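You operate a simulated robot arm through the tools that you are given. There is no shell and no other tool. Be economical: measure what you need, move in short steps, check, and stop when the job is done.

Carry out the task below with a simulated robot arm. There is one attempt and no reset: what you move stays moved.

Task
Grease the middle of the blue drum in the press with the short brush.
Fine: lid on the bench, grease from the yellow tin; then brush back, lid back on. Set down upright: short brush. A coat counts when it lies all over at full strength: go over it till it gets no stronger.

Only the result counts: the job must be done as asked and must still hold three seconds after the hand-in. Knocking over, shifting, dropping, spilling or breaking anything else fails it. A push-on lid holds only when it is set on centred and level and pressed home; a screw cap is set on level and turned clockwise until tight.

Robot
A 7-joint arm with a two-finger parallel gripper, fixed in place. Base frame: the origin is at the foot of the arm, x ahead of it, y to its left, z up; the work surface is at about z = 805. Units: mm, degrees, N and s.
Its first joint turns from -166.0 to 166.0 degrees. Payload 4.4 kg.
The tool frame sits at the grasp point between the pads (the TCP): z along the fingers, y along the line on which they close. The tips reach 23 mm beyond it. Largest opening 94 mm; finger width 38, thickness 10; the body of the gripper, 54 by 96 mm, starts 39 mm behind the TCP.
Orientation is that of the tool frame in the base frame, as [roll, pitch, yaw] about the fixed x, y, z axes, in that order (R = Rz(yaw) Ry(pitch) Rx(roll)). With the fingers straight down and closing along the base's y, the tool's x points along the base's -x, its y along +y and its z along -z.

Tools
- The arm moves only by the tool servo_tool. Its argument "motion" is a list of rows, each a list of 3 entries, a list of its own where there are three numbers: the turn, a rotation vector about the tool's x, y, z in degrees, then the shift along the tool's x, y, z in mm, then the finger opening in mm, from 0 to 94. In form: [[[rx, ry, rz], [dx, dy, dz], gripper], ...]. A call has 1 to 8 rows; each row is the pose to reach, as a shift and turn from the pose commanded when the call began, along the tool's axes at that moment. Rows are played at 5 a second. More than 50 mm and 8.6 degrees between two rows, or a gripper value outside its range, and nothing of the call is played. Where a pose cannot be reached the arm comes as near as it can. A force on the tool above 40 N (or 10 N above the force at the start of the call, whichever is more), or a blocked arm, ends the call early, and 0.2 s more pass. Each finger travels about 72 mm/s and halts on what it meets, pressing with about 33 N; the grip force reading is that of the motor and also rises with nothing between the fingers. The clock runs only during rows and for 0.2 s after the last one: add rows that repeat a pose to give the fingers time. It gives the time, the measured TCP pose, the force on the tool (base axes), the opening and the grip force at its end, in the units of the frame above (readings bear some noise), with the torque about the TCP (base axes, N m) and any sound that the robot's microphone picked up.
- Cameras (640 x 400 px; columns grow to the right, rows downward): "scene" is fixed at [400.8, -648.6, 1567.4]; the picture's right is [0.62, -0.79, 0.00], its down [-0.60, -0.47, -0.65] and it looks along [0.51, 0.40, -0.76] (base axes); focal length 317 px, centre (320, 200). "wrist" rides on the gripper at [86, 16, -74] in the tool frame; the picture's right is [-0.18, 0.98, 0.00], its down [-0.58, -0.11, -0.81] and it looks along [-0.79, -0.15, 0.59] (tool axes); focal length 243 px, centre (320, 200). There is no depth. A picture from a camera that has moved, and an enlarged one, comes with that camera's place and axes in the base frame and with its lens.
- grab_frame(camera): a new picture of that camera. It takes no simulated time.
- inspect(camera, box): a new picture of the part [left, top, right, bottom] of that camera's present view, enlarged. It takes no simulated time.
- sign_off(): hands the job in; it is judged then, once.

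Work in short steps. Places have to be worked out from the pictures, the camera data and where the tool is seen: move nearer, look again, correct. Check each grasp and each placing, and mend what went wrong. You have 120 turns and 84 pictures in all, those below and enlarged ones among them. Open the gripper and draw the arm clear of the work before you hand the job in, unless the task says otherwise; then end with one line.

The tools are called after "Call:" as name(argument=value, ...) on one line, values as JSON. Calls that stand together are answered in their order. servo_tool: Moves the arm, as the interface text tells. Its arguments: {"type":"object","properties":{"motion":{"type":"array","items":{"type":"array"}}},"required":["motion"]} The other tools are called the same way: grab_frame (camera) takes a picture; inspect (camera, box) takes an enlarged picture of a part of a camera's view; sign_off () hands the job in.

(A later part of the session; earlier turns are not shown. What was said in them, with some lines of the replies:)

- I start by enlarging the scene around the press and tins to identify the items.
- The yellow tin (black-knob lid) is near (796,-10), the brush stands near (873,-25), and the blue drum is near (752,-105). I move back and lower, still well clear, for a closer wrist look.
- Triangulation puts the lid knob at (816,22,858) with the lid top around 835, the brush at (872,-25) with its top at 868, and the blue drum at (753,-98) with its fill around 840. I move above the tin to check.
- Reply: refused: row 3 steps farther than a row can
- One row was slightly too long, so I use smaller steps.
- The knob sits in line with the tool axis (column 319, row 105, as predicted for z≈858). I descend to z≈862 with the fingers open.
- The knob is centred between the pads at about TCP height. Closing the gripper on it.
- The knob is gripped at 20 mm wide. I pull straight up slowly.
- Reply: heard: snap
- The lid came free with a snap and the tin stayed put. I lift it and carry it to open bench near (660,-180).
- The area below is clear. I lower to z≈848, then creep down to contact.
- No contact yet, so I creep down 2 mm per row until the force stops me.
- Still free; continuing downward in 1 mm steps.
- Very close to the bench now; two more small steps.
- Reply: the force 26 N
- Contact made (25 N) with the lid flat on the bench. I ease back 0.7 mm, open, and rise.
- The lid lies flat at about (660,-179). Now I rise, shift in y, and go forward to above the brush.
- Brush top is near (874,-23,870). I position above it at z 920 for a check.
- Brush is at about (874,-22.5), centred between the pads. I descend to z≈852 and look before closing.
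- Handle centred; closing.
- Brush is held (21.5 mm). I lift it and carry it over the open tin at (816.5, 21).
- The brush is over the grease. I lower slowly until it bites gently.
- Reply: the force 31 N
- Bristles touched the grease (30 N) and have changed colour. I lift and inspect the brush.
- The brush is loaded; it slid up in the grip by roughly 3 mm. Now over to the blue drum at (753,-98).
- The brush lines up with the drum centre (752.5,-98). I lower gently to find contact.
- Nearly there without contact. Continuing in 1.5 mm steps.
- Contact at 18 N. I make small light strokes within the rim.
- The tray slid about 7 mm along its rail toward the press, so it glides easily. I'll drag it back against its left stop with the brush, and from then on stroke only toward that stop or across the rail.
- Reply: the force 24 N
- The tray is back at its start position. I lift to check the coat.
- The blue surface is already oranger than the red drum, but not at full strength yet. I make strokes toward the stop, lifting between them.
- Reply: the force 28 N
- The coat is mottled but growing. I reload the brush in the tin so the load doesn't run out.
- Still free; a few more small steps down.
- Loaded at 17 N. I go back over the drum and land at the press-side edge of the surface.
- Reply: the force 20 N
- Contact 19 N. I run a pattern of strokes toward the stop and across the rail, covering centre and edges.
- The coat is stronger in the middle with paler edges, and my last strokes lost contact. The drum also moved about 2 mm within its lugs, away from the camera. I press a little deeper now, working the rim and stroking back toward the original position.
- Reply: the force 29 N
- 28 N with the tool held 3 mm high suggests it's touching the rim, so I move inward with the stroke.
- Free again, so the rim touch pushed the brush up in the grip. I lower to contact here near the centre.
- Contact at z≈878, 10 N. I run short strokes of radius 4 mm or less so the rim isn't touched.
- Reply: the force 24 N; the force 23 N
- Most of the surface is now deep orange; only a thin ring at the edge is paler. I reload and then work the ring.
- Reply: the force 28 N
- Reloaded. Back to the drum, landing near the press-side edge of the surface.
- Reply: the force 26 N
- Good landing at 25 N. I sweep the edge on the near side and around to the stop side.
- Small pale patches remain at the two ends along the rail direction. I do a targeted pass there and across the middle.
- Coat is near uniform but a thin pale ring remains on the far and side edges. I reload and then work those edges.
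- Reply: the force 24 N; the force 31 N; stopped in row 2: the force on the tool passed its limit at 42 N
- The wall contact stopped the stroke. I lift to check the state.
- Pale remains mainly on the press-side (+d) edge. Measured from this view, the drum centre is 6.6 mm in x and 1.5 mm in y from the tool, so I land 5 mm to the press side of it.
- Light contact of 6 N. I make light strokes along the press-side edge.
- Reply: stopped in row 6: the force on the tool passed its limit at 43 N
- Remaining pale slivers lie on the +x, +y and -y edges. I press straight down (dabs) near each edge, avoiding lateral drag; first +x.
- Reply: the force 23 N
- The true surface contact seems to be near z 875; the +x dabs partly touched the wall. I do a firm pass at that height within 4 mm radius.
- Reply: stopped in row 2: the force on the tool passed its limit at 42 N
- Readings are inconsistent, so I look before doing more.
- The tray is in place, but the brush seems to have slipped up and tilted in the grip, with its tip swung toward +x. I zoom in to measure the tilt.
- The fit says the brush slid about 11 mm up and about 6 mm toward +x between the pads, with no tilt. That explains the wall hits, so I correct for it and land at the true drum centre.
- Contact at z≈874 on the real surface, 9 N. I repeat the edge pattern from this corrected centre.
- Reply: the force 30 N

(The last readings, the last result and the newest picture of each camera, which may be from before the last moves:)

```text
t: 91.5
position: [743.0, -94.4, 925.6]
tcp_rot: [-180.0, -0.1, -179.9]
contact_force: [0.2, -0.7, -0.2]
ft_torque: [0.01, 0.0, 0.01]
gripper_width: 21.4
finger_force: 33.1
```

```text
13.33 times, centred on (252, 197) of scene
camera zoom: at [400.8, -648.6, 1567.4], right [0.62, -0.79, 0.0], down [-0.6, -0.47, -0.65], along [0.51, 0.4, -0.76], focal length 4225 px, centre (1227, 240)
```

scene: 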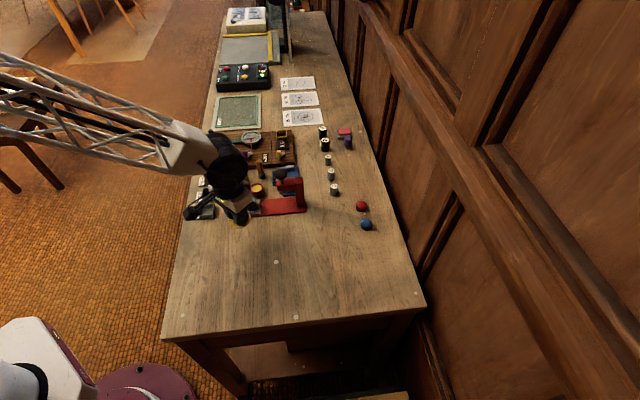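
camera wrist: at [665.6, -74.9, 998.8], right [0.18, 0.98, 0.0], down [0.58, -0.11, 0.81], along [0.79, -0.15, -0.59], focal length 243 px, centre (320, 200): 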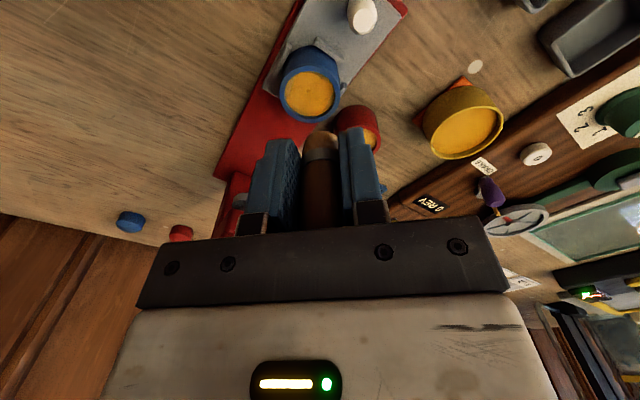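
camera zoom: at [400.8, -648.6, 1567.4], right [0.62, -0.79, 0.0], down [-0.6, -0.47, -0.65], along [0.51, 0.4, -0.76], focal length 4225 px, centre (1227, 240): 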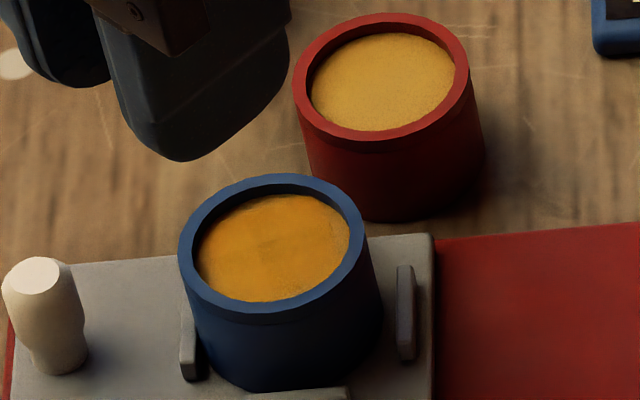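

Only a faint sliver is left on one edge, but another dip with this short brush protrusion would bring the fingertips close to the tin rim. I'll stand the brush at its home spot, re-grip it properly, then do a final reload and pass.

Call:
servo_tool(motion=[[[0, 0, 0], [-41, 24, 0], 0], [[0, 0, 0], [-82, 48, 0], 0], [[0, 0, 0], [-124, 71.5, 0], 0], [[0, 0, 0], [-124, 71.5, 40], 0], [[0, 0, 0], [-124, 71.5, 70], 0], [[0, 0, 0], [-124, 71.5, 82], 0], [[0, 0, 0], [-124, 71.5, 82], 0]])

Call:
inspect(camera="wrist", box=[220, 60, 420, 220])

```text
t: 93.1
position: [868.2, -22.5, 843.0]
tcp_rot: [-179.8, -0.1, 180.0]
contact_force: [0.2, -0.1, -1.2]
ft_torque: [0.0, 0.05, -0.01]
gripper_width: 21.4
finger_force: 33.2
```

```text
2.50 times, centred on (320, 140) of wrist
camera zoom: at [782.3, -6.0, 917.6], right [0.18, 0.98, 0.0], down [0.58, -0.11, 0.81], along [0.79, -0.15, -0.59], focal length 606 px, centre (320, 350)
```

zoom: 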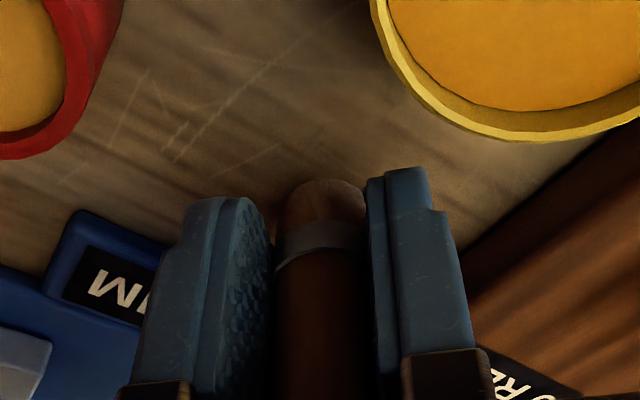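

Position (868,-22.5) puts the brush over its home spot. I creep down to the bench.

Call:
servo_tool(motion=[[[0, 0, 0], [0, 0, 2], 0], [[0, 0, 0], [0, 0, 4], 0], [[0, 0, 0], [0, 0, 5], 0], [[0, 0, 0], [0, 0, 5], 0]])

```text
t: 94.1
position: [868.3, -23.0, 838.7]
tcp_rot: [-179.9, 0.0, -179.9]
contact_force: [-0.6, 0.8, -0.8]
ft_torque: [-0.03, -0.01, -0.01]
gripper_width: 21.7
finger_force: 33.0
```

Call:
servo_tool(motion=[[[0, 0, 0], [0, 0, 1], 0], [[0, 0, 0], [0, 0, 2], 0], [[0, 0, 0], [0, 0, 2.6], 0]])

```text
t: 94.9
position: [869.4, -20.9, 836.9]
tcp_rot: [-179.9, 0.0, 180.0]
contact_force: [0.5, -0.6, -0.9]
ft_torque: [0.01, 0.06, 0.03]
gripper_width: 21.6
finger_force: 33.1
```

Call:
servo_tool(motion=[[[0, 0, 0], [0, 0, 1], 0], [[0, 0, 0], [0, 0, 2], 0], [[0, 0, 0], [0, 0, 2.6], 0]])

```text
t: 95.7
position: [870.3, -20.9, 834.8]
tcp_rot: [-179.9, -0.1, 180.0]
contact_force: [-5.3, -2.6, 9.8]
ft_torque: [-0.08, 0.19, 0.01]
gripper_width: 21.7
finger_force: 33.1
```

Contact with the bench at z≈834. I open slightly, rise a little and look at the brush.

Call:
servo_tool(motion=[[[0, 0, 0], [0, 0, -0.4], 24], [[0, 0, 0], [0, 0, -0.4], 30], [[0, 0, 0], [0, 0, -0.4], 40], [[0, 0, 0], [0, 0, -0.4], 40], [[0, 0, 0], [0, 0, -20], 40], [[0, 0, 0], [0, 0, -20], 40]])

Call:
inspect(camera="wrist", box=[220, 80, 420, 230])

Call:
inspect(camera="scene", box=[225, 145, 305, 205])

```text
t: 97.1
position: [870.5, -20.1, 853.8]
tcp_rot: [-179.9, 0.0, 179.9]
contact_force: [0.4, 0.2, -0.5]
ft_torque: [0.03, 0.01, -0.01]
gripper_width: 40.0
finger_force: 0.1
```

```text
2.67 times, centred on (320, 155) of wrist
camera zoom: at [784.2, -3.8, 927.8], right [0.18, 0.98, 0.0], down [0.58, -0.11, 0.81], along [0.79, -0.15, -0.59], focal length 647 px, centre (320, 320)
```

zoom: 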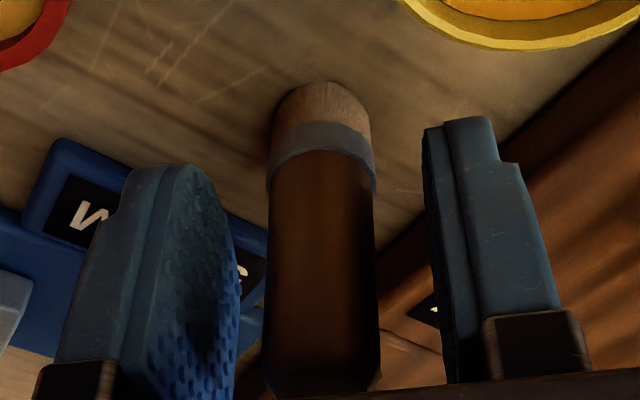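

```text
6.67 times, centred on (265, 175) of scene
camera zoom: at [400.8, -648.6, 1567.4], right [0.62, -0.79, 0.0], down [-0.6, -0.47, -0.65], along [0.51, 0.4, -0.76], focal length 2113 px, centre (687, 367)
```

zoom: 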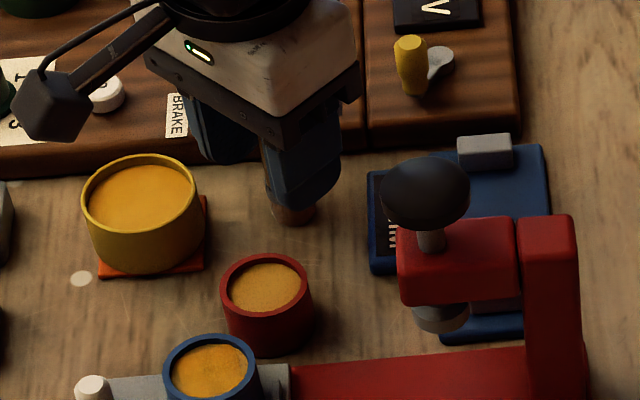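

The brush stands upright, about 3 mm from its original spot (I'll correct that at the end). Re-gripping at z≈852.

Call:
servo_tool(motion=[[[0, 0, 0], [0, 0, 1], 20], [[0, 0, 0], [0, 0, 1], 0], [[0, 0, 0], [0, 0, 1], 0], [[0, 0, 0], [0, 0, 1], 0], [[0, 0, 0], [0, 0, -30], 0], [[0, 0, 0], [0, 0, -64], 0], [[0, 0, 0], [0, 0, -64], 0]])

```text
t: 98.7
position: [869.3, -21.8, 917.9]
tcp_rot: [-179.9, -0.1, -180.0]
contact_force: [-0.5, 0.0, 0.2]
ft_torque: [-0.01, -0.01, 0.02]
gripper_width: 21.5
finger_force: 33.3
```

Now to the tin for a final reload, creeping down to light contact.

Call:
servo_tool(motion=[[[0, 0, 0], [18, 14, 0], 0], [[0, 0, 0], [36, 28, 0], 0], [[0, 0, 0], [53.5, 42.3, 0], 0], [[0, 0, 0], [53.5, 42.3, 25], 0], [[0, 0, 0], [53.5, 42.3, 34], 0], [[0, 0, 0], [53.5, 42.3, 36], 0], [[0, 0, 0], [53.5, 42.3, 38], 0], [[0, 0, 0], [53.5, 42.3, 38], 0]])

```text
t: 100.5
position: [816.3, 20.3, 881.4]
tcp_rot: [-179.8, 0.1, 179.9]
contact_force: [-2.5, -3.4, 28.4]
ft_torque: [-0.13, 0.01, -0.02]
gripper_width: 21.3
finger_force: 33.3
```

Loaded (28 N at z 881). Back to the drum; the surface should be met at about z 890.

Call:
servo_tool(motion=[[[0, 0, 0], [0, 0, -45], 0], [[0, 0, 0], [20, -39, -45], 0], [[0, 0, 0], [40, -78, -45], 0], [[0, 0, 0], [61.9, -119.5, -45], 0], [[0, 0, 0], [61.9, -119.5, -25], 0], [[0, 0, 0], [61.9, -119.5, -14], 0], [[0, 0, 0], [61.9, -119.5, -11], 0], [[0, 0, 0], [61.9, -119.5, -11], 0]])

```text
t: 102.3
position: [754.2, -101.0, 891.6]
tcp_rot: [-179.9, 0.0, 180.0]
contact_force: [-4.0, -4.2, 16.9]
ft_torque: [-0.15, 0.02, -0.04]
gripper_width: 21.1
finger_force: 33.4
```

Call:
servo_tool(motion=[[[0, 0, 0], [-1.9, 1.6, 0], 0], [[0, 0, 0], [0, 0, 0], 0], [[0, 0, 0], [1.9, -1.6, 0], 0], [[0, 0, 0], [5, -0.3, 0], 0], [[0, 0, 0], [6.9, 2, 0], 0], [[0, 0, 0], [7, 5.2, 0], 0], [[0, 0, 0], [5.8, 6.8, 0], 0], [[0, 0, 0], [4, 7.8, 0], 0]])

```text
t: 104.1
position: [748.9, -90.4, 892.1]
tcp_rot: [-179.9, 0.0, 180.0]
contact_force: [-4.3, -6.5, 15.2]
ft_torque: [-0.35, 0.02, -0.04]
gripper_width: 21.5
finger_force: 33.3
```

Call:
servo_tool(motion=[[[0, 0, 0], [0, 0, -5], 0], [[0, 0, 0], [-5.3, -5.4, -5], 0], [[0, 0, 0], [-5.3, -5.4, 0.2], 0], [[0, 0, 0], [-4.8, -2.5, 0.2], 0], [[0, 0, 0], [-2.1, -0.1, 0.2], 0], [[0, 0, 0], [1.2, -1.7, 0.2], 0], [[0, 0, 0], [-3.2, -9.1, -5], 0], [[0, 0, 0], [-3.2, -9.1, 0.2], 0]])

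Call:
servo_tool(motion=[[[0, 0, 0], [1, -0.9, 0], 0], [[0, 0, 0], [-1.5, 1.5, 0], 0], [[0, 0, 0], [1, 2, 0], 0], [[0, 0, 0], [3, 5, 0], 0], [[0, 0, 0], [5.5, 8, 0], 0], [[0, 0, 0], [5.5, 8, -15], 0], [[0, 0, 0], [5.5, 8, -50], 0], [[0, 0, 0], [5.5, 8, -50], 0]])

Call:
inspect(camera="wrist", box=[260, 20, 380, 140])

Call:
inspect(camera="scene", box=[232, 182, 272, 212])

```text
t: 105.9
position: [754.0, -100.1, 892.0]
tcp_rot: [-179.8, 0.1, -180.0]
contact_force: [-2.1, -1.5, 4.9]
ft_torque: [-0.06, 0.05, -0.03]
gripper_width: 21.0
finger_force: 32.7
```

```text
t: 107.7
position: [747.5, -92.8, 942.7]
tcp_rot: [-179.9, -0.1, 179.9]
contact_force: [-0.5, 0.2, -0.3]
ft_torque: [0.04, -0.02, -0.01]
gripper_width: 21.4
finger_force: 33.3
```

```text
3.33 times, centred on (320, 80) of wrist
camera zoom: at [659.9, -76.7, 1017.2], right [0.18, 0.98, 0.0], down [0.58, -0.11, 0.81], along [0.79, -0.15, -0.59], focal length 809 px, centre (320, 600)
```

zoom: 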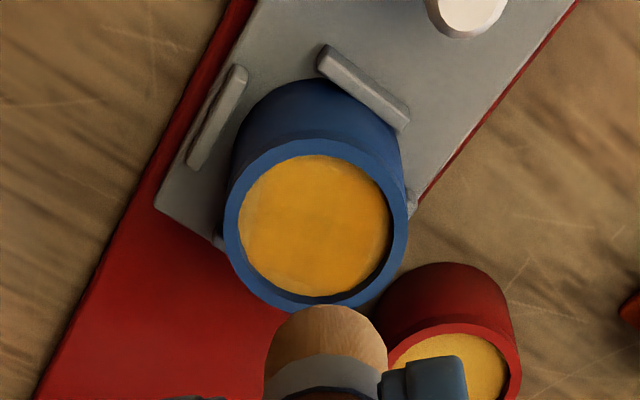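

```text
13.33 times, centred on (252, 197) of scene
camera zoom: at [400.8, -648.6, 1567.4], right [0.62, -0.79, 0.0], down [-0.6, -0.47, -0.65], along [0.51, 0.4, -0.76], focal length 4225 px, centre (1227, 240)
```

zoom: 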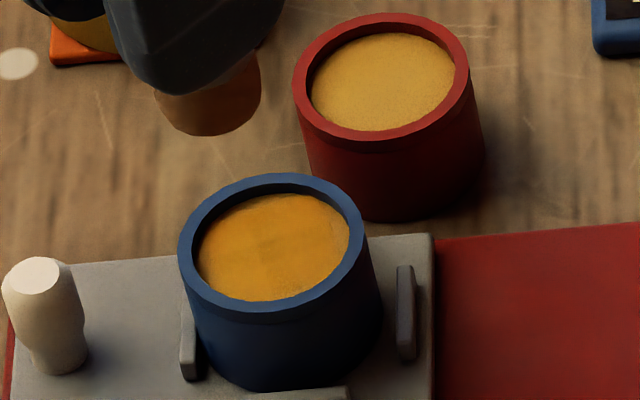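

Now essentially uniform, with only a hairline paler rim on the press side. One more pass there, landing slightly further out with light contact.

Call:
servo_tool(motion=[[[0, 0, 0], [-8.7, -6.3, 30], 0], [[0, 0, 0], [-8.7, -6.3, 46], 0], [[0, 0, 0], [-8.7, -6.3, 50], 0], [[0, 0, 0], [-8.7, -6.3, 50.6], 0]])

```text
t: 108.7
position: [757.7, -99.9, 892.4]
tcp_rot: [-179.9, 0.1, 180.0]
contact_force: [-1.4, -4.4, 27.9]
ft_torque: [-0.3, -0.38, -0.04]
gripper_width: 21.8
finger_force: 32.7
```

Call:
servo_tool(motion=[[[0, 0, 0], [0.8, -0.7, -0.6], 0], [[0, 0, 0], [2, -1.6, -0.6], 0], [[0, 0, 0], [0.8, -0.7, -0.6], 0], [[0, 0, 0], [3, 0.5, 0], 0], [[0, 0, 0], [5, 4, 0], 0], [[0, 0, 0], [7.5, 8, 0], 0], [[0, 0, 0], [7.5, 8, -12], 0], [[0, 0, 0], [7.5, 8, -50], 0]])

Call:
inspect(camera="scene", box=[232, 182, 272, 212])

```text
t: 110.5
position: [750.7, -90.6, 941.3]
tcp_rot: [-179.9, -0.1, 180.0]
contact_force: [0.1, -0.1, -2.1]
ft_torque: [-0.02, -0.01, -0.04]
gripper_width: 21.8
finger_force: 32.4
```

```text
13.33 times, centred on (252, 197) of scene
camera zoom: at [400.8, -648.6, 1567.4], right [0.62, -0.79, 0.0], down [-0.6, -0.47, -0.65], along [0.51, 0.4, -0.76], focal length 4225 px, centre (1227, 240)
```

zoom: 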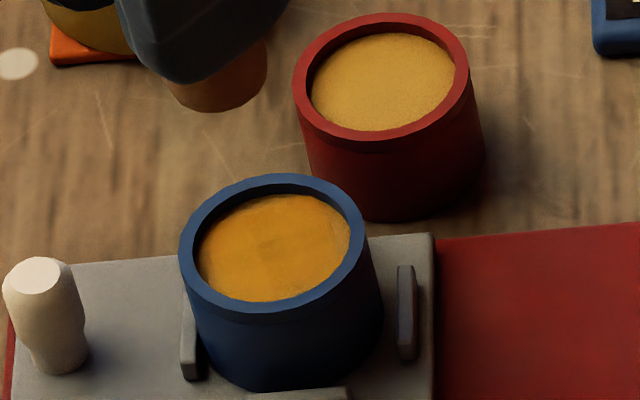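

The coat looks unchanged from the last round, so it's near saturation. For certainty I do one more reload and a full round.

Call:
servo_tool(motion=[[[0, 0, 0], [-17, 28, 0], 0], [[0, 0, 0], [-34, 56, 0], 0], [[0, 0, 0], [-51, 84, 0], 0], [[0, 0, 0], [-67, 111.1, 0], 0], [[0, 0, 0], [-67, 111.1, 35], 0], [[0, 0, 0], [-67, 111.1, 56], 0], [[0, 0, 0], [-67, 111.1, 59], 0], [[0, 0, 0], [-67, 111.1, 60.5], 0]])

```text
t: 112.3
position: [814.5, 20.1, 880.8]
tcp_rot: [-179.9, 0.0, -179.9]
contact_force: [0.6, -0.2, 0.1]
ft_torque: [-0.03, 0.05, -0.02]
gripper_width: 21.4
finger_force: 32.5
```

Call:
servo_tool(motion=[[[0, 0, 0], [0, 0, 1.5], 0], [[0, 0, 0], [0, 0, 3], 0], [[0, 0, 0], [0, 0, 3.5], 0]])

```text
t: 113.1
position: [815.7, 20.9, 877.0]
tcp_rot: [-179.9, 0.0, 180.0]
contact_force: [-0.5, -2.5, 7.7]
ft_torque: [-0.11, 0.08, 0.0]
gripper_width: 21.7
finger_force: 32.2
```

Call:
servo_tool(motion=[[[0, 0, 0], [0, 0, -48], 0], [[0, 0, 0], [20, -39, -48], 0], [[0, 0, 0], [40, -78, -48], 0], [[0, 0, 0], [61.5, -118.7, -48], 0], [[0, 0, 0], [61.5, -118.7, -25], 0], [[0, 0, 0], [61.5, -118.7, -14], 0], [[0, 0, 0], [61.5, -118.7, -11.5], 0], [[0, 0, 0], [61.5, -118.7, -11.5], 0]])

Call:
servo_tool(motion=[[[0, 0, 0], [-1.9, 1.6, 0], 0], [[0, 0, 0], [0, 0, 0], 0], [[0, 0, 0], [1.9, -1.6, 0], 0], [[0, 0, 0], [5, -0.3, 0], 0], [[0, 0, 0], [6.9, 2, 0], 0], [[0, 0, 0], [7, 5.2, 0], 0], [[0, 0, 0], [5.8, 6.8, 0], 0], [[0, 0, 0], [4, 7.8, 0], 0]])

Call:
servo_tool(motion=[[[0, 0, 0], [0, 0, -5], 0], [[0, 0, 0], [-5.3, -5.4, -5], 0], [[0, 0, 0], [-5.3, -5.4, 0.2], 0], [[0, 0, 0], [-4.8, -2.5, 0.2], 0], [[0, 0, 0], [-2.1, -0.1, 0.2], 0], [[0, 0, 0], [1.2, -1.7, 0.2], 0], [[0, 0, 0], [-3.2, -9.1, -5], 0], [[0, 0, 0], [-3.2, -9.1, 0.2], 0]])

Call:
servo_tool(motion=[[[0, 0, 0], [1, -0.9, 0], 0], [[0, 0, 0], [-1.5, 1.5, 0], 0], [[0, 0, 0], [1, 2, 0.2], 0], [[0, 0, 0], [3, 5, 0.2], 0], [[0, 0, 0], [5.5, 8, 0.2], 0], [[0, 0, 0], [5.5, 8, -15], 0], [[0, 0, 0], [5.5, 8, -50], 0], [[0, 0, 0], [5.5, 8, -50], 0]])

Call:
inspect(camera="scene", box=[225, 167, 279, 212])

```text
t: 114.9
position: [753.1, -97.8, 887.9]
tcp_rot: [-180.0, 0.0, 180.0]
contact_force: [-2.4, -2.1, 5.9]
ft_torque: [-0.1, 0.13, 0.01]
gripper_width: 21.7
finger_force: 33.2
```

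```text
t: 116.7
position: [750.3, -89.6, 888.5]
tcp_rot: [-179.9, -0.1, -180.0]
contact_force: [-0.9, 0.7, -0.9]
ft_torque: [-0.01, 0.03, 0.0]
gripper_width: 21.5
finger_force: 32.8
```

```text
t: 118.5
position: [753.7, -99.6, 886.7]
tcp_rot: [-179.8, -0.1, 180.0]
contact_force: [-0.5, -0.4, -1.1]
ft_torque: [0.01, -0.01, 0.01]
gripper_width: 21.5
finger_force: 33.3
```

```text
t: 120.3
position: [748.3, -89.8, 936.4]
tcp_rot: [-179.9, 0.0, -180.0]
contact_force: [0.6, -0.2, 0.2]
ft_torque: [0.0, 0.02, -0.01]
gripper_width: 21.4
finger_force: 33.1
```

```text
8.89 times, centred on (252, 190) of scene
camera zoom: at [400.8, -648.6, 1567.4], right [0.62, -0.79, 0.0], down [-0.6, -0.47, -0.65], along [0.51, 0.4, -0.76], focal length 2817 px, centre (924, 293)
```

zoom: 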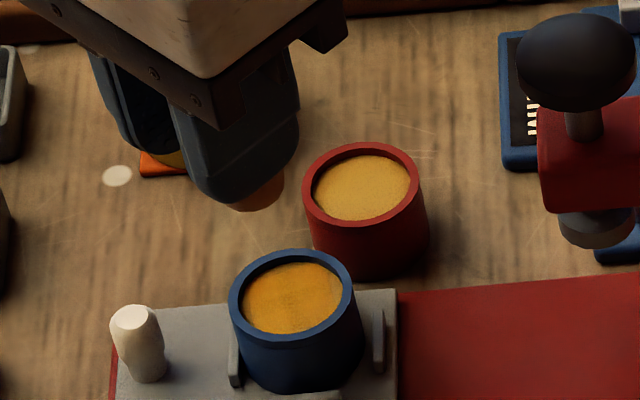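

Contact faded midway, so the brush is still loaded. I repeat the round 2 mm deeper, step by step.

Call:
servo_tool(motion=[[[0, 0, 0], [-6.3, -6.7, 30], 0], [[0, 0, 0], [-6.3, -6.7, 46], 0], [[0, 0, 0], [-6.3, -6.7, 50.5], 0], [[0, 0, 0], [-6.3, -6.7, 51.8], 0]])

```text
t: 121.3
position: [756.1, -98.3, 886.7]
tcp_rot: [-179.9, 0.2, 180.0]
contact_force: [0.0, -0.4, 28.7]
ft_torque: [-0.2, -0.53, 0.0]
gripper_width: 21.6
finger_force: 33.1
```

Call:
servo_tool(motion=[[[0, 0, 0], [-1.5, 1.4, -0.4], 0], [[0, 0, 0], [0, 0, -0.4], 0], [[0, 0, 0], [1.9, -1.6, 0], 0], [[0, 0, 0], [5, -0.3, 0], 0], [[0, 0, 0], [6.9, 2, 0.2], 0], [[0, 0, 0], [7, 5.2, 0.4], 0], [[0, 0, 0], [5.8, 6.8, 0.6], 0], [[0, 0, 0], [4, 7.8, 0.6], 0]])

Call:
servo_tool(motion=[[[0, 0, 0], [0, 0, -5], 0], [[0, 0, 0], [-5, -5.2, -5], 0], [[0, 0, 0], [-5, -5.2, 0.4], 0], [[0, 0, 0], [-4.6, -2.5, 0.4], 0], [[0, 0, 0], [-2.1, -0.1, 0.6], 0], [[0, 0, 0], [1.2, -1.7, 0.6], 0], [[0, 0, 0], [-1.5, -6, -5], 0], [[0, 0, 0], [-1.5, -6, 0.6], 0]])

```text
t: 123.1
position: [750.6, -89.9, 884.6]
tcp_rot: [-179.9, 0.0, -180.0]
contact_force: [-1.4, -0.9, -1.8]
ft_torque: [-0.07, 0.05, 0.01]
gripper_width: 21.6
finger_force: 33.9
```

```text
t: 124.9
position: [752.5, -94.9, 884.4]
tcp_rot: [-179.9, -0.1, 179.9]
contact_force: [0.1, 0.6, -1.5]
ft_torque: [0.0, 0.02, 0.01]
gripper_width: 21.4
finger_force: 32.8
```

No contact at z 884 near the centre, so I lower to the real surface here.

Call:
servo_tool(motion=[[[0, 0, 0], [1, 0, 1.5], 0], [[0, 0, 0], [1, 0, 3], 0], [[0, 0, 0], [1, 0, 4.5], 0], [[0, 0, 0], [1, 0, 5.5], 0], [[0, 0, 0], [1, 0, 5.5], 0]])

```text
t: 126.1
position: [752.3, -96.5, 879.4]
tcp_rot: [-179.9, 0.2, -179.9]
contact_force: [2.5, 0.9, 28.7]
ft_torque: [0.02, -0.08, 0.02]
gripper_width: 21.3
finger_force: 33.0
```

Surface found at z≈880. I sweep from the centre outward while staying in contact.

Call:
servo_tool(motion=[[[0, 0, 0], [-3, 2.6, -0.8], 0], [[0, 0, 0], [-0.7, 4.6, -0.8], 0], [[0, 0, 0], [3.2, 3.8, -0.8], 0], [[0, 0, 0], [4.6, 0, -0.8], 0], [[0, 0, 0], [3.4, -2.9, -0.8], 0], [[0, 0, 0], [0, 0, -0.8], 0], [[0, 0, 0], [0, 0, -3.5], 0], [[0, 0, 0], [-2, -3.2, -3.5], 0]])

Call:
servo_tool(motion=[[[0, 0, 0], [0, 0, 2.7], 0], [[0, 0, 0], [-1.9, 1.6, 2.7], 0], [[0, 0, 0], [1.9, -1.6, 2.7], 0], [[0, 0, 0], [3.5, 0, 2.9], 0], [[0, 0, 0], [4, 4, 3.1], 0], [[0, 0, 0], [5.2, 7, 3.1], 0], [[0, 0, 0], [3, 8, 3.1], 0]])

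Call:
servo_tool(motion=[[[0, 0, 0], [0, 0, -12], 0], [[0, 0, 0], [0, 0, -45], 0], [[0, 0, 0], [0, 0, -58], 0], [[0, 0, 0], [0, 0, -58], 0]])

Call:
inspect(camera="wrist", box=[260, 20, 380, 140])

```text
t: 127.9
position: [754.3, -99.7, 883.1]
tcp_rot: [180.0, 0.0, -180.0]
contact_force: [0.3, 0.4, -0.8]
ft_torque: [0.0, 0.03, 0.01]
gripper_width: 21.6
finger_force: 32.9
```

```text
t: 129.5
position: [749.4, -91.4, 879.3]
tcp_rot: [-180.0, -0.1, 180.0]
contact_force: [-2.1, -1.6, 5.1]
ft_torque: [-0.06, 0.12, 0.03]
gripper_width: 21.6
finger_force: 33.3
```

```text
t: 130.5
position: [748.0, -89.2, 940.1]
tcp_rot: [-179.9, 0.0, -180.0]
contact_force: [-0.7, -0.5, -0.9]
ft_torque: [-0.01, 0.05, -0.01]
gripper_width: 21.4
finger_force: 33.1
```

```text
3.33 times, centred on (320, 80) of wrist
camera zoom: at [662.2, -74.0, 1014.4], right [0.18, 0.98, 0.0], down [0.58, -0.11, 0.81], along [0.79, -0.15, -0.59], focal length 809 px, centre (320, 600)
```

zoom: 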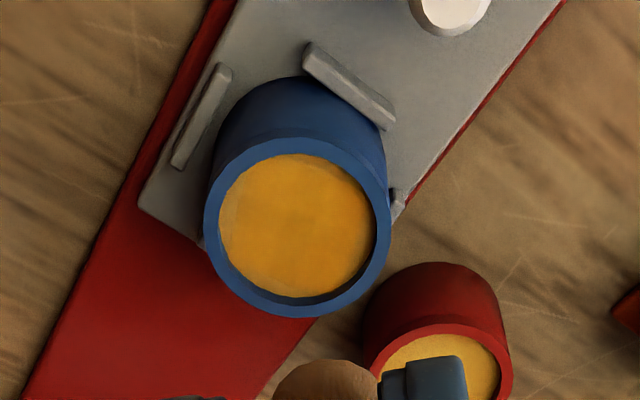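

Nearly uniform now; I touch up the -y edge once with corrected offset, then finish.

Call:
servo_tool(motion=[[[0, 0, 0], [-0.5, -10.4, 30], 0], [[0, 0, 0], [-0.5, -10.4, 50], 0], [[0, 0, 0], [-0.5, -10.4, 55], 0], [[0, 0, 0], [-0.5, -10.4, 57], 0], [[0, 0, 0], [-0.5, -10.4, 58.2], 0]])

```text
t: 131.7
position: [750.2, -100.6, 878.5]
tcp_rot: [-179.9, 0.0, 179.9]
contact_force: [0.5, 0.3, -1.2]
ft_torque: [0.0, -0.01, 0.0]
gripper_width: 21.3
finger_force: 33.1
```

Call:
servo_tool(motion=[[[0, 0, 0], [0, 0, 1.2], 0], [[0, 0, 0], [-2, -0.3, 1.6], 0], [[0, 0, 0], [0, 0, 1.8], 0], [[0, 0, 0], [2, 1, 1.8], 0], [[0, 0, 0], [0, 0, 1.8], 0], [[0, 0, 0], [-2.5, 1, 1.8], 0]])

```text
t: 133.1
position: [750.9, -101.5, 876.7]
tcp_rot: [-180.0, -0.1, -180.0]
contact_force: [-9.6, -8.3, 28.1]
ft_torque: [-0.27, 0.37, -0.01]
gripper_width: 21.4
finger_force: 32.7
```

Call:
servo_tool(motion=[[[0, 0, 0], [1.5, 2, 0], 0], [[0, 0, 0], [3.5, 4.5, 0], 0], [[0, 0, 0], [5.5, 7, 0], 0], [[0, 0, 0], [7, 9.5, 0], 0], [[0, 0, 0], [7, 9.5, -15], 0], [[0, 0, 0], [7, 9.5, -55], 0], [[0, 0, 0], [7, 9.5, -60], 0]])

Call:
grab_frame(camera="wrist")

Call:
inspect(camera="scene", box=[232, 182, 272, 212])

```text
t: 134.7
position: [746.4, -90.4, 938.0]
tcp_rot: [-179.9, 0.0, 179.9]
contact_force: [0.6, 0.1, -0.8]
ft_torque: [0.04, 0.02, 0.0]
gripper_width: 21.1
finger_force: 33.1
```

```text
8 pictures are left
camera wrist: at [661.3, -73.5, 1012.6], right [0.18, 0.98, 0.0], down [0.58, -0.11, 0.81], along [0.79, -0.15, -0.59], focal length 243 px, centre (320, 200)
```

wrist: 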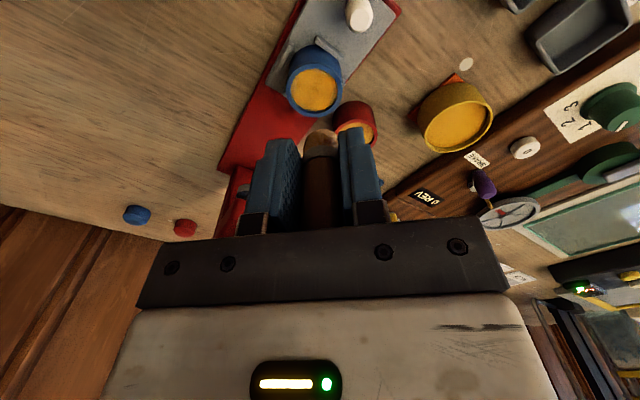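

```text
13.33 times, centred on (252, 197) of scene
camera zoom: at [400.8, -648.6, 1567.4], right [0.62, -0.79, 0.0], down [-0.6, -0.47, -0.65], along [0.51, 0.4, -0.76], focal length 4225 px, centre (1227, 240)
```

zoom: 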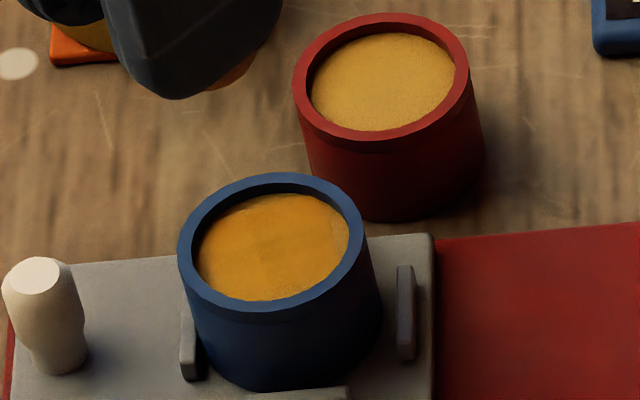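

Coat is even and unchanged. Now I return the brush home: TCP to about (871,-22.5), accounting for its ~3 mm offset in the grip, then down.

Call:
servo_tool(motion=[[[0, 0, 0], [-41, 23, 0], 0], [[0, 0, 0], [-82, 46, 0], 0], [[0, 0, 0], [-124.5, 68.5, 0], 0], [[0, 0, 0], [-124.5, 68.5, 40], 0], [[0, 0, 0], [-124.5, 68.5, 75], 0], [[0, 0, 0], [-124.5, 68.5, 90], 0], [[0, 0, 0], [-124.5, 68.5, 94], 0], [[0, 0, 0], [-124.5, 68.5, 94], 0]])

Call:
inspect(camera="scene", box=[225, 145, 305, 205])

```text
t: 136.5
position: [870.2, -21.6, 843.7]
tcp_rot: [-179.8, -0.1, -180.0]
contact_force: [-0.8, -0.2, -1.6]
ft_torque: [0.02, 0.01, 0.01]
gripper_width: 21.5
finger_force: 33.0
```

```text
6.67 times, centred on (265, 175) of scene
camera zoom: at [400.8, -648.6, 1567.4], right [0.62, -0.79, 0.0], down [-0.6, -0.47, -0.65], along [0.51, 0.4, -0.76], focal length 2113 px, centre (687, 367)
```

zoom: 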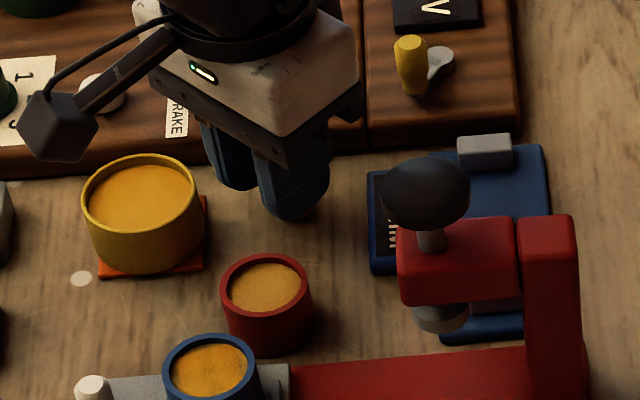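

Clear of neighbours. I creep down to bench contact.

Call:
servo_tool(motion=[[[0, 0, 0], [0, 0, 1.5], 0], [[0, 0, 0], [0, 0, 3], 0], [[0, 0, 0], [0, 0, 4], 0], [[0, 0, 0], [0, 0, 5], 0], [[0, 0, 0], [0, 0, 5], 0]])

```text
t: 137.7
position: [870.6, -22.8, 838.8]
tcp_rot: [-179.9, 0.0, 180.0]
contact_force: [-4.7, 3.5, 15.9]
ft_torque: [0.16, 0.2, -0.02]
gripper_width: 21.5
finger_force: 32.9
```

Bench contact. I release slowly and look before rising.

Call:
servo_tool(motion=[[[0, 0, 0], [0, 0, -1], 22], [[0, 0, 0], [0, 0, -1], 26], [[0, 0, 0], [0, 0, -1], 32], [[0, 0, 0], [0, 0, -1], 40], [[0, 0, 0], [0, 0, -1], 40], [[0, 0, 0], [0, 0, -25], 40], [[0, 0, 0], [0, 0, -65], 40], [[0, 0, 0], [0, 0, -95], 40]])

Call:
inspect(camera="scene", box=[225, 145, 305, 205])

```text
t: 139.5
position: [871.8, -21.9, 933.9]
tcp_rot: [-179.9, -0.1, 180.0]
contact_force: [0.2, -0.6, -1.2]
ft_torque: [-0.04, 0.0, 0.01]
gripper_width: 39.8
finger_force: 0.0
```

```text
6.67 times, centred on (265, 175) of scene
camera zoom: at [400.8, -648.6, 1567.4], right [0.62, -0.79, 0.0], down [-0.6, -0.47, -0.65], along [0.51, 0.4, -0.76], focal length 2113 px, centre (687, 367)
```

zoom: 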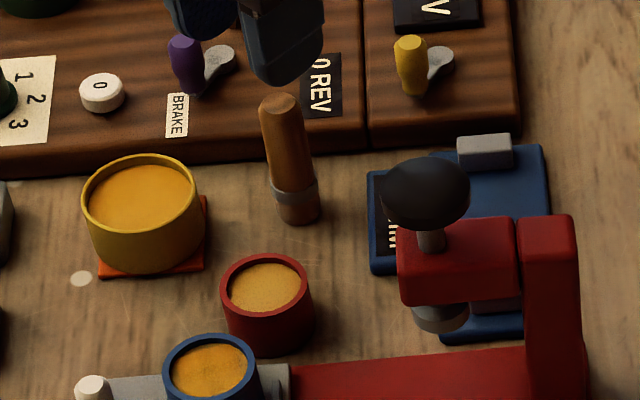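

Brush stands upright on its home spot. Now to the lid at (660.5,-179.3), retracing a clear path.

Call:
servo_tool(motion=[[[0, 0, 0], [0, 0, -45], 50], [[0, 0, 0], [45, 0, -45], 50], [[0, 0, 0], [90, 0, -45], 50], [[0, 0, 0], [135, 0, -45], 50], [[0, 0, 0], [172, -28, -45], 50], [[0, 0, 0], [200, -68, -45], 50], [[0, 0, 0], [210.5, -112, -45], 50], [[0, 0, 0], [210.5, -156.8, -45], 50]])

Call:
servo_tool(motion=[[[0, 0, 0], [0, 0, 40], 50], [[0, 0, 0], [0, 0, 80], 50], [[0, 0, 0], [0, 0, 110], 50], [[0, 0, 0], [0, 0, 110], 50]])

Call:
inspect(camera="wrist", box=[220, 60, 420, 220])

```text
t: 141.3
position: [660.6, -177.4, 976.8]
tcp_rot: [-179.9, 0.0, -180.0]
contact_force: [-0.1, 0.5, -0.1]
ft_torque: [0.02, 0.0, 0.0]
gripper_width: 49.9
finger_force: 0.0
```

```text
t: 142.3
position: [660.2, -178.9, 869.5]
tcp_rot: [-180.0, 0.0, -180.0]
contact_force: [0.1, -0.5, 0.6]
ft_torque: [0.01, 0.01, 0.02]
gripper_width: 50.4
finger_force: 0.0
```

```text
2.50 times, centred on (320, 140) of wrist
camera zoom: at [574.6, -162.8, 943.4], right [0.18, 0.98, 0.0], down [0.58, -0.11, 0.81], along [0.79, -0.15, -0.59], focal length 606 px, centre (320, 350)
```

zoom: 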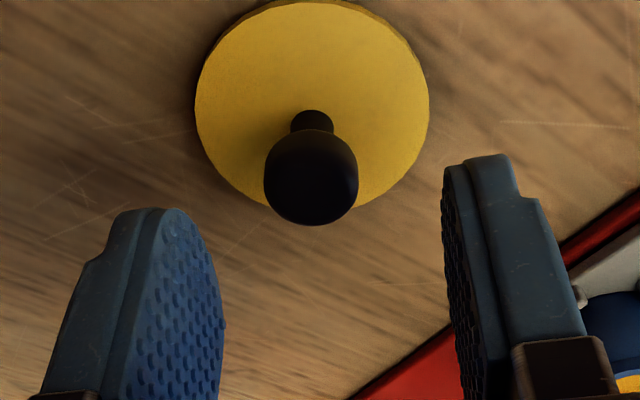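

The knob is about 2 mm to the -y side of the tool axis. I shift 2 mm and descend to the knob with fingers open.

Call:
servo_tool(motion=[[[0, 0, 0], [0, -2, 15], 50], [[0, 0, 0], [0, -2, 28], 50], [[0, 0, 0], [0, -2, 33], 50], [[0, 0, 0], [0, -2, 34.5], 50], [[0, 0, 0], [0, -2, 34.5], 50]])

```text
t: 143.5
position: [660.5, -180.9, 832.8]
tcp_rot: [-179.9, 0.0, -180.0]
contact_force: [-0.3, 0.7, -0.2]
ft_torque: [-0.02, 0.02, 0.0]
gripper_width: 49.9
finger_force: 0.1
```

At z 832.8 without contact. I close on the knob and lift.

Call:
servo_tool(motion=[[[0, 0, 0], [0, 0, 0], 25], [[0, 0, 0], [0, 0, 0], 0], [[0, 0, 0], [0, 0, 0], 0], [[0, 0, 0], [0, 0, 0], 0], [[0, 0, 0], [0, 0, 0], 0], [[0, 0, 0], [0, 0, -30], 0], [[0, 0, 0], [0, 0, -70], 0], [[0, 0, 0], [0, 0, -105], 0]])

```text
t: 145.3
position: [661.6, -181.3, 936.9]
tcp_rot: [-179.9, -0.2, 179.9]
contact_force: [-0.1, 0.4, -0.3]
ft_torque: [-0.03, 0.01, 0.01]
gripper_width: 20.2
finger_force: 32.8
```

Lid held (20.2 mm, same as before). I carry it back over the tin.

Call:
servo_tool(motion=[[[0, 0, 0], [-26, 33, 0], 0], [[0, 0, 0], [-52, 67, 0], 0], [[0, 0, 0], [-78, 101, 0], 0], [[0, 0, 0], [-104, 135, 0], 0], [[0, 0, 0], [-130, 168, 0], 0], [[0, 0, 0], [-156.5, 202.3, 0], 0], [[0, 0, 0], [-156.5, 202.3, 35], 0], [[0, 0, 0], [-156.5, 202.3, 50], 0]])

Call:
inspect(camera="wrist", box=[230, 70, 410, 200])

```text
t: 147.1
position: [818.3, 21.7, 885.4]
tcp_rot: [-179.9, 0.0, 180.0]
contact_force: [0.4, -0.8, -0.1]
ft_torque: [0.0, -0.01, 0.02]
gripper_width: 20.3
finger_force: 33.7
```

```text
3.08 times, centred on (320, 135) of wrist
camera zoom: at [732.1, 37.8, 959.2], right [0.18, 0.98, 0.0], down [0.58, -0.11, 0.81], along [0.79, -0.15, -0.59], focal length 746 px, centre (320, 400)
```

zoom: 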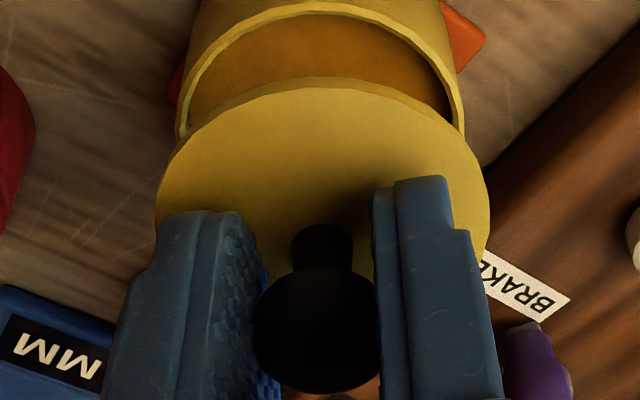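

The lid is centred over the tin within about half a millimetre. I make a tiny correction and lower to just above the seat.

Call:
servo_tool(motion=[[[0, 0, 0], [0.5, -0.4, 8], 0], [[0, 0, 0], [0.5, -0.4, 14], 0], [[0, 0, 0], [0.5, -0.4, 17], 0], [[0, 0, 0], [0.5, -0.4, 18], 0], [[0, 0, 0], [0.5, -0.4, 18], 0]])

```text
t: 148.3
position: [817.6, 19.0, 870.3]
tcp_rot: [-179.9, 0.0, -180.0]
contact_force: [0.5, 0.2, 0.1]
ft_torque: [0.02, 0.01, -0.01]
gripper_width: 20.4
finger_force: 33.1
```

Call:
servo_tool(motion=[[[0, 0, 0], [0, 0, 1], 0], [[0, 0, 0], [0, 0, 2], 0], [[0, 0, 0], [0, 0, 3], 0], [[0, 0, 0], [0, 0, 4], 0], [[0, 0, 0], [0, 0, 5], 0], [[0, 0, 0], [0, 0, 6], 0]])

```text
t: 149.7
position: [817.2, 21.1, 866.4]
tcp_rot: [-179.9, 0.1, -180.0]
contact_force: [0.7, 13.2, 27.1]
ft_torque: [0.07, -0.27, 0.03]
gripper_width: 20.2
finger_force: 32.8
```

Contact with a +13 N sideways force: the lid sits slightly too far in -y. I back off, shift +0.8 mm in y, and press again.

Call:
servo_tool(motion=[[[0, 0, 0], [0, 0, -4], 0], [[0, 0, 0], [0, 0.9, -4], 0], [[0, 0, 0], [0, 0.9, -2], 0], [[0, 0, 0], [0, 0.9, -1], 0], [[0, 0, 0], [0, 0.9, 0], 0], [[0, 0, 0], [0, 0.9, 0], 0]])

```text
t: 151.1
position: [817.0, 21.6, 865.3]
tcp_rot: [-179.9, 0.0, -180.0]
contact_force: [-7.4, 3.2, 19.7]
ft_torque: [-0.13, -0.02, 0.01]
gripper_width: 20.2
finger_force: 32.9
```

Lateral force is much smaller. A small -x correction, then press down further.

Call:
servo_tool(motion=[[[0, 0, 0], [0.5, 0.2, -1], 0], [[0, 0, 0], [0.5, 0.2, 0], 0], [[0, 0, 0], [0.5, 0.2, 1], 0], [[0, 0, 0], [0.5, 0.2, 2], 0], [[0, 0, 0], [0.5, 0.2, 3], 0], [[0, 0, 0], [0.5, 0.2, 4], 0]])

```text
t: 152.5
position: [817.0, 20.9, 862.5]
tcp_rot: [-179.9, 0.2, 180.0]
contact_force: [-9.0, 1.0, 6.7]
ft_torque: [0.03, 0.24, 0.01]
gripper_width: 20.4
finger_force: 33.1
heard: snap
stopped in row 6: the force on the tool passed its limit at 41 N (the readings are from after the stop); the commanded pose is now the measured one
```

Snap heard, and z 862.5 matches the seated height. I press once more lightly, release and rise.

Call:
servo_tool(motion=[[[0, 0, 0], [0, 0, 1], 0], [[0, 0, 0], [0, 0, 2], 0]])

Call:
servo_tool(motion=[[[0, 0, 0], [0, 0, -1.5], 20], [[0, 0, 0], [0, 0, -1.5], 35], [[0, 0, 0], [0, 0, -1.5], 50], [[0, 0, 0], [0, 0, -1.5], 50], [[0, 0, 0], [0, 0, -30], 50], [[0, 0, 0], [0, 0, -70], 50], [[0, 0, 0], [0, 0, -110], 50]])

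Call:
inspect(camera="scene", box=[222, 158, 278, 200])

```text
t: 153.1
position: [816.6, 20.2, 863.7]
tcp_rot: [-179.9, 0.3, 179.9]
contact_force: [-15.2, 2.8, 34.5]
ft_torque: [0.05, 0.36, 0.02]
gripper_width: 20.4
finger_force: 32.9
```

```text
t: 154.7
position: [816.9, 21.6, 970.2]
tcp_rot: [-179.9, -0.1, 180.0]
contact_force: [0.3, -0.1, -0.7]
ft_torque: [0.01, -0.01, 0.03]
gripper_width: 50.3
finger_force: 0.1
```

```text
9.52 times, centred on (250, 179) of scene
camera zoom: at [400.8, -648.6, 1567.4], right [0.62, -0.79, 0.0], down [-0.6, -0.47, -0.65], along [0.51, 0.4, -0.76], focal length 3018 px, centre (987, 400)
```

zoom: 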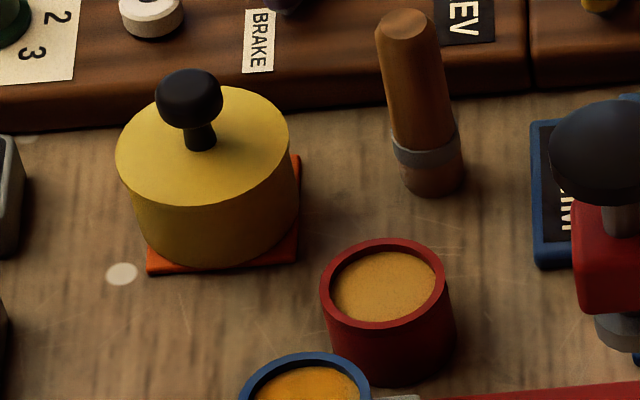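

The lid is on; I check its seating with a tighter view.

Call:
inspect(camera="scene", box=[225, 162, 253, 190])

```text
14.29 times, centred on (239, 176) of scene
camera zoom: at [400.8, -648.6, 1567.4], right [0.62, -0.79, 0.0], down [-0.6, -0.47, -0.65], along [0.51, 0.4, -0.76], focal length 4527 px, centre (1477, 543)
```

zoom: 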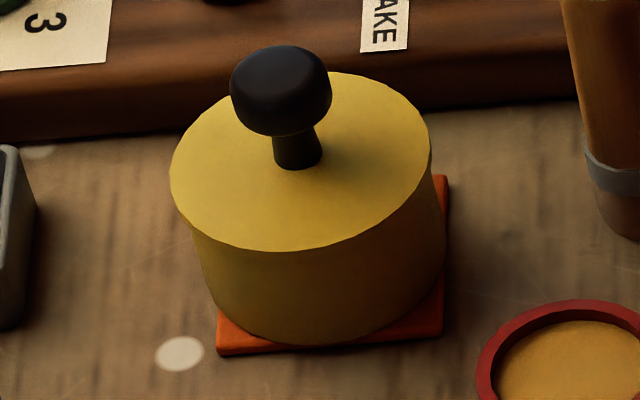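

The lid is flush and level, the brush is upright, and the drum is coated. I draw the arm clear.

Call:
servo_tool(motion=[[[0, 0, 0], [0, 0, -45], 60], [[0, 0, 0], [40, 20, -70], 70], [[0, 0, 0], [80, 40, -90], 70], [[0, 0, 0], [120, 60, -100], 70], [[0, 0, 0], [120, 60, -100], 70]])

Call:
grab_frame(camera="scene")

```text
refused: row 2 steps farther than a row can; nothing moved
```

```text
0 pictures are left
```

scene: 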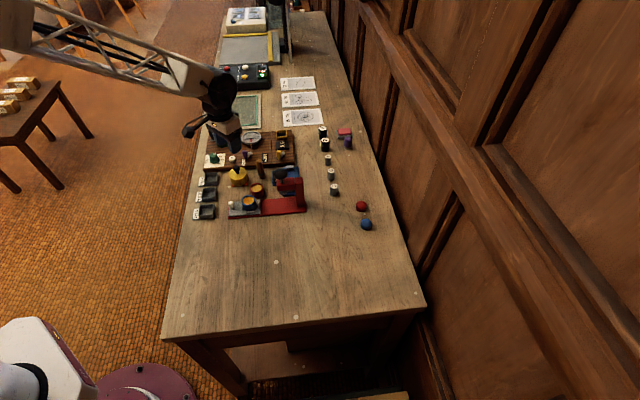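

One row was too long; I retreat straight up with smaller steps.

Call:
servo_tool(motion=[[[0, 0, 0], [0, 0, -40], 60], [[0, 0, 0], [0, 0, -80], 70], [[0, 0, 0], [20, 0, -110], 70], [[0, 0, 0], [20, 0, -110], 70]])

```text
t: 155.7
position: [795.9, 19.2, 1077.5]
tcp_rot: [-179.9, 0.0, -180.0]
contact_force: [0.5, -0.7, -0.3]
ft_torque: [0.0, 0.01, -0.01]
gripper_width: 70.1
finger_force: 0.0
```

Call:
sign_off()

```text
The job is handed in.
```

I greased the middle of the blue drum from the yellow tin, stood the short brush back up on its spot, and pressed the lid home (it snapped). A paler line of about 1 mm may remain at the drum's edge, and early strokes shifted the press tray, which I dragged back; the drum may sit a millimetre or two off within its lugs.
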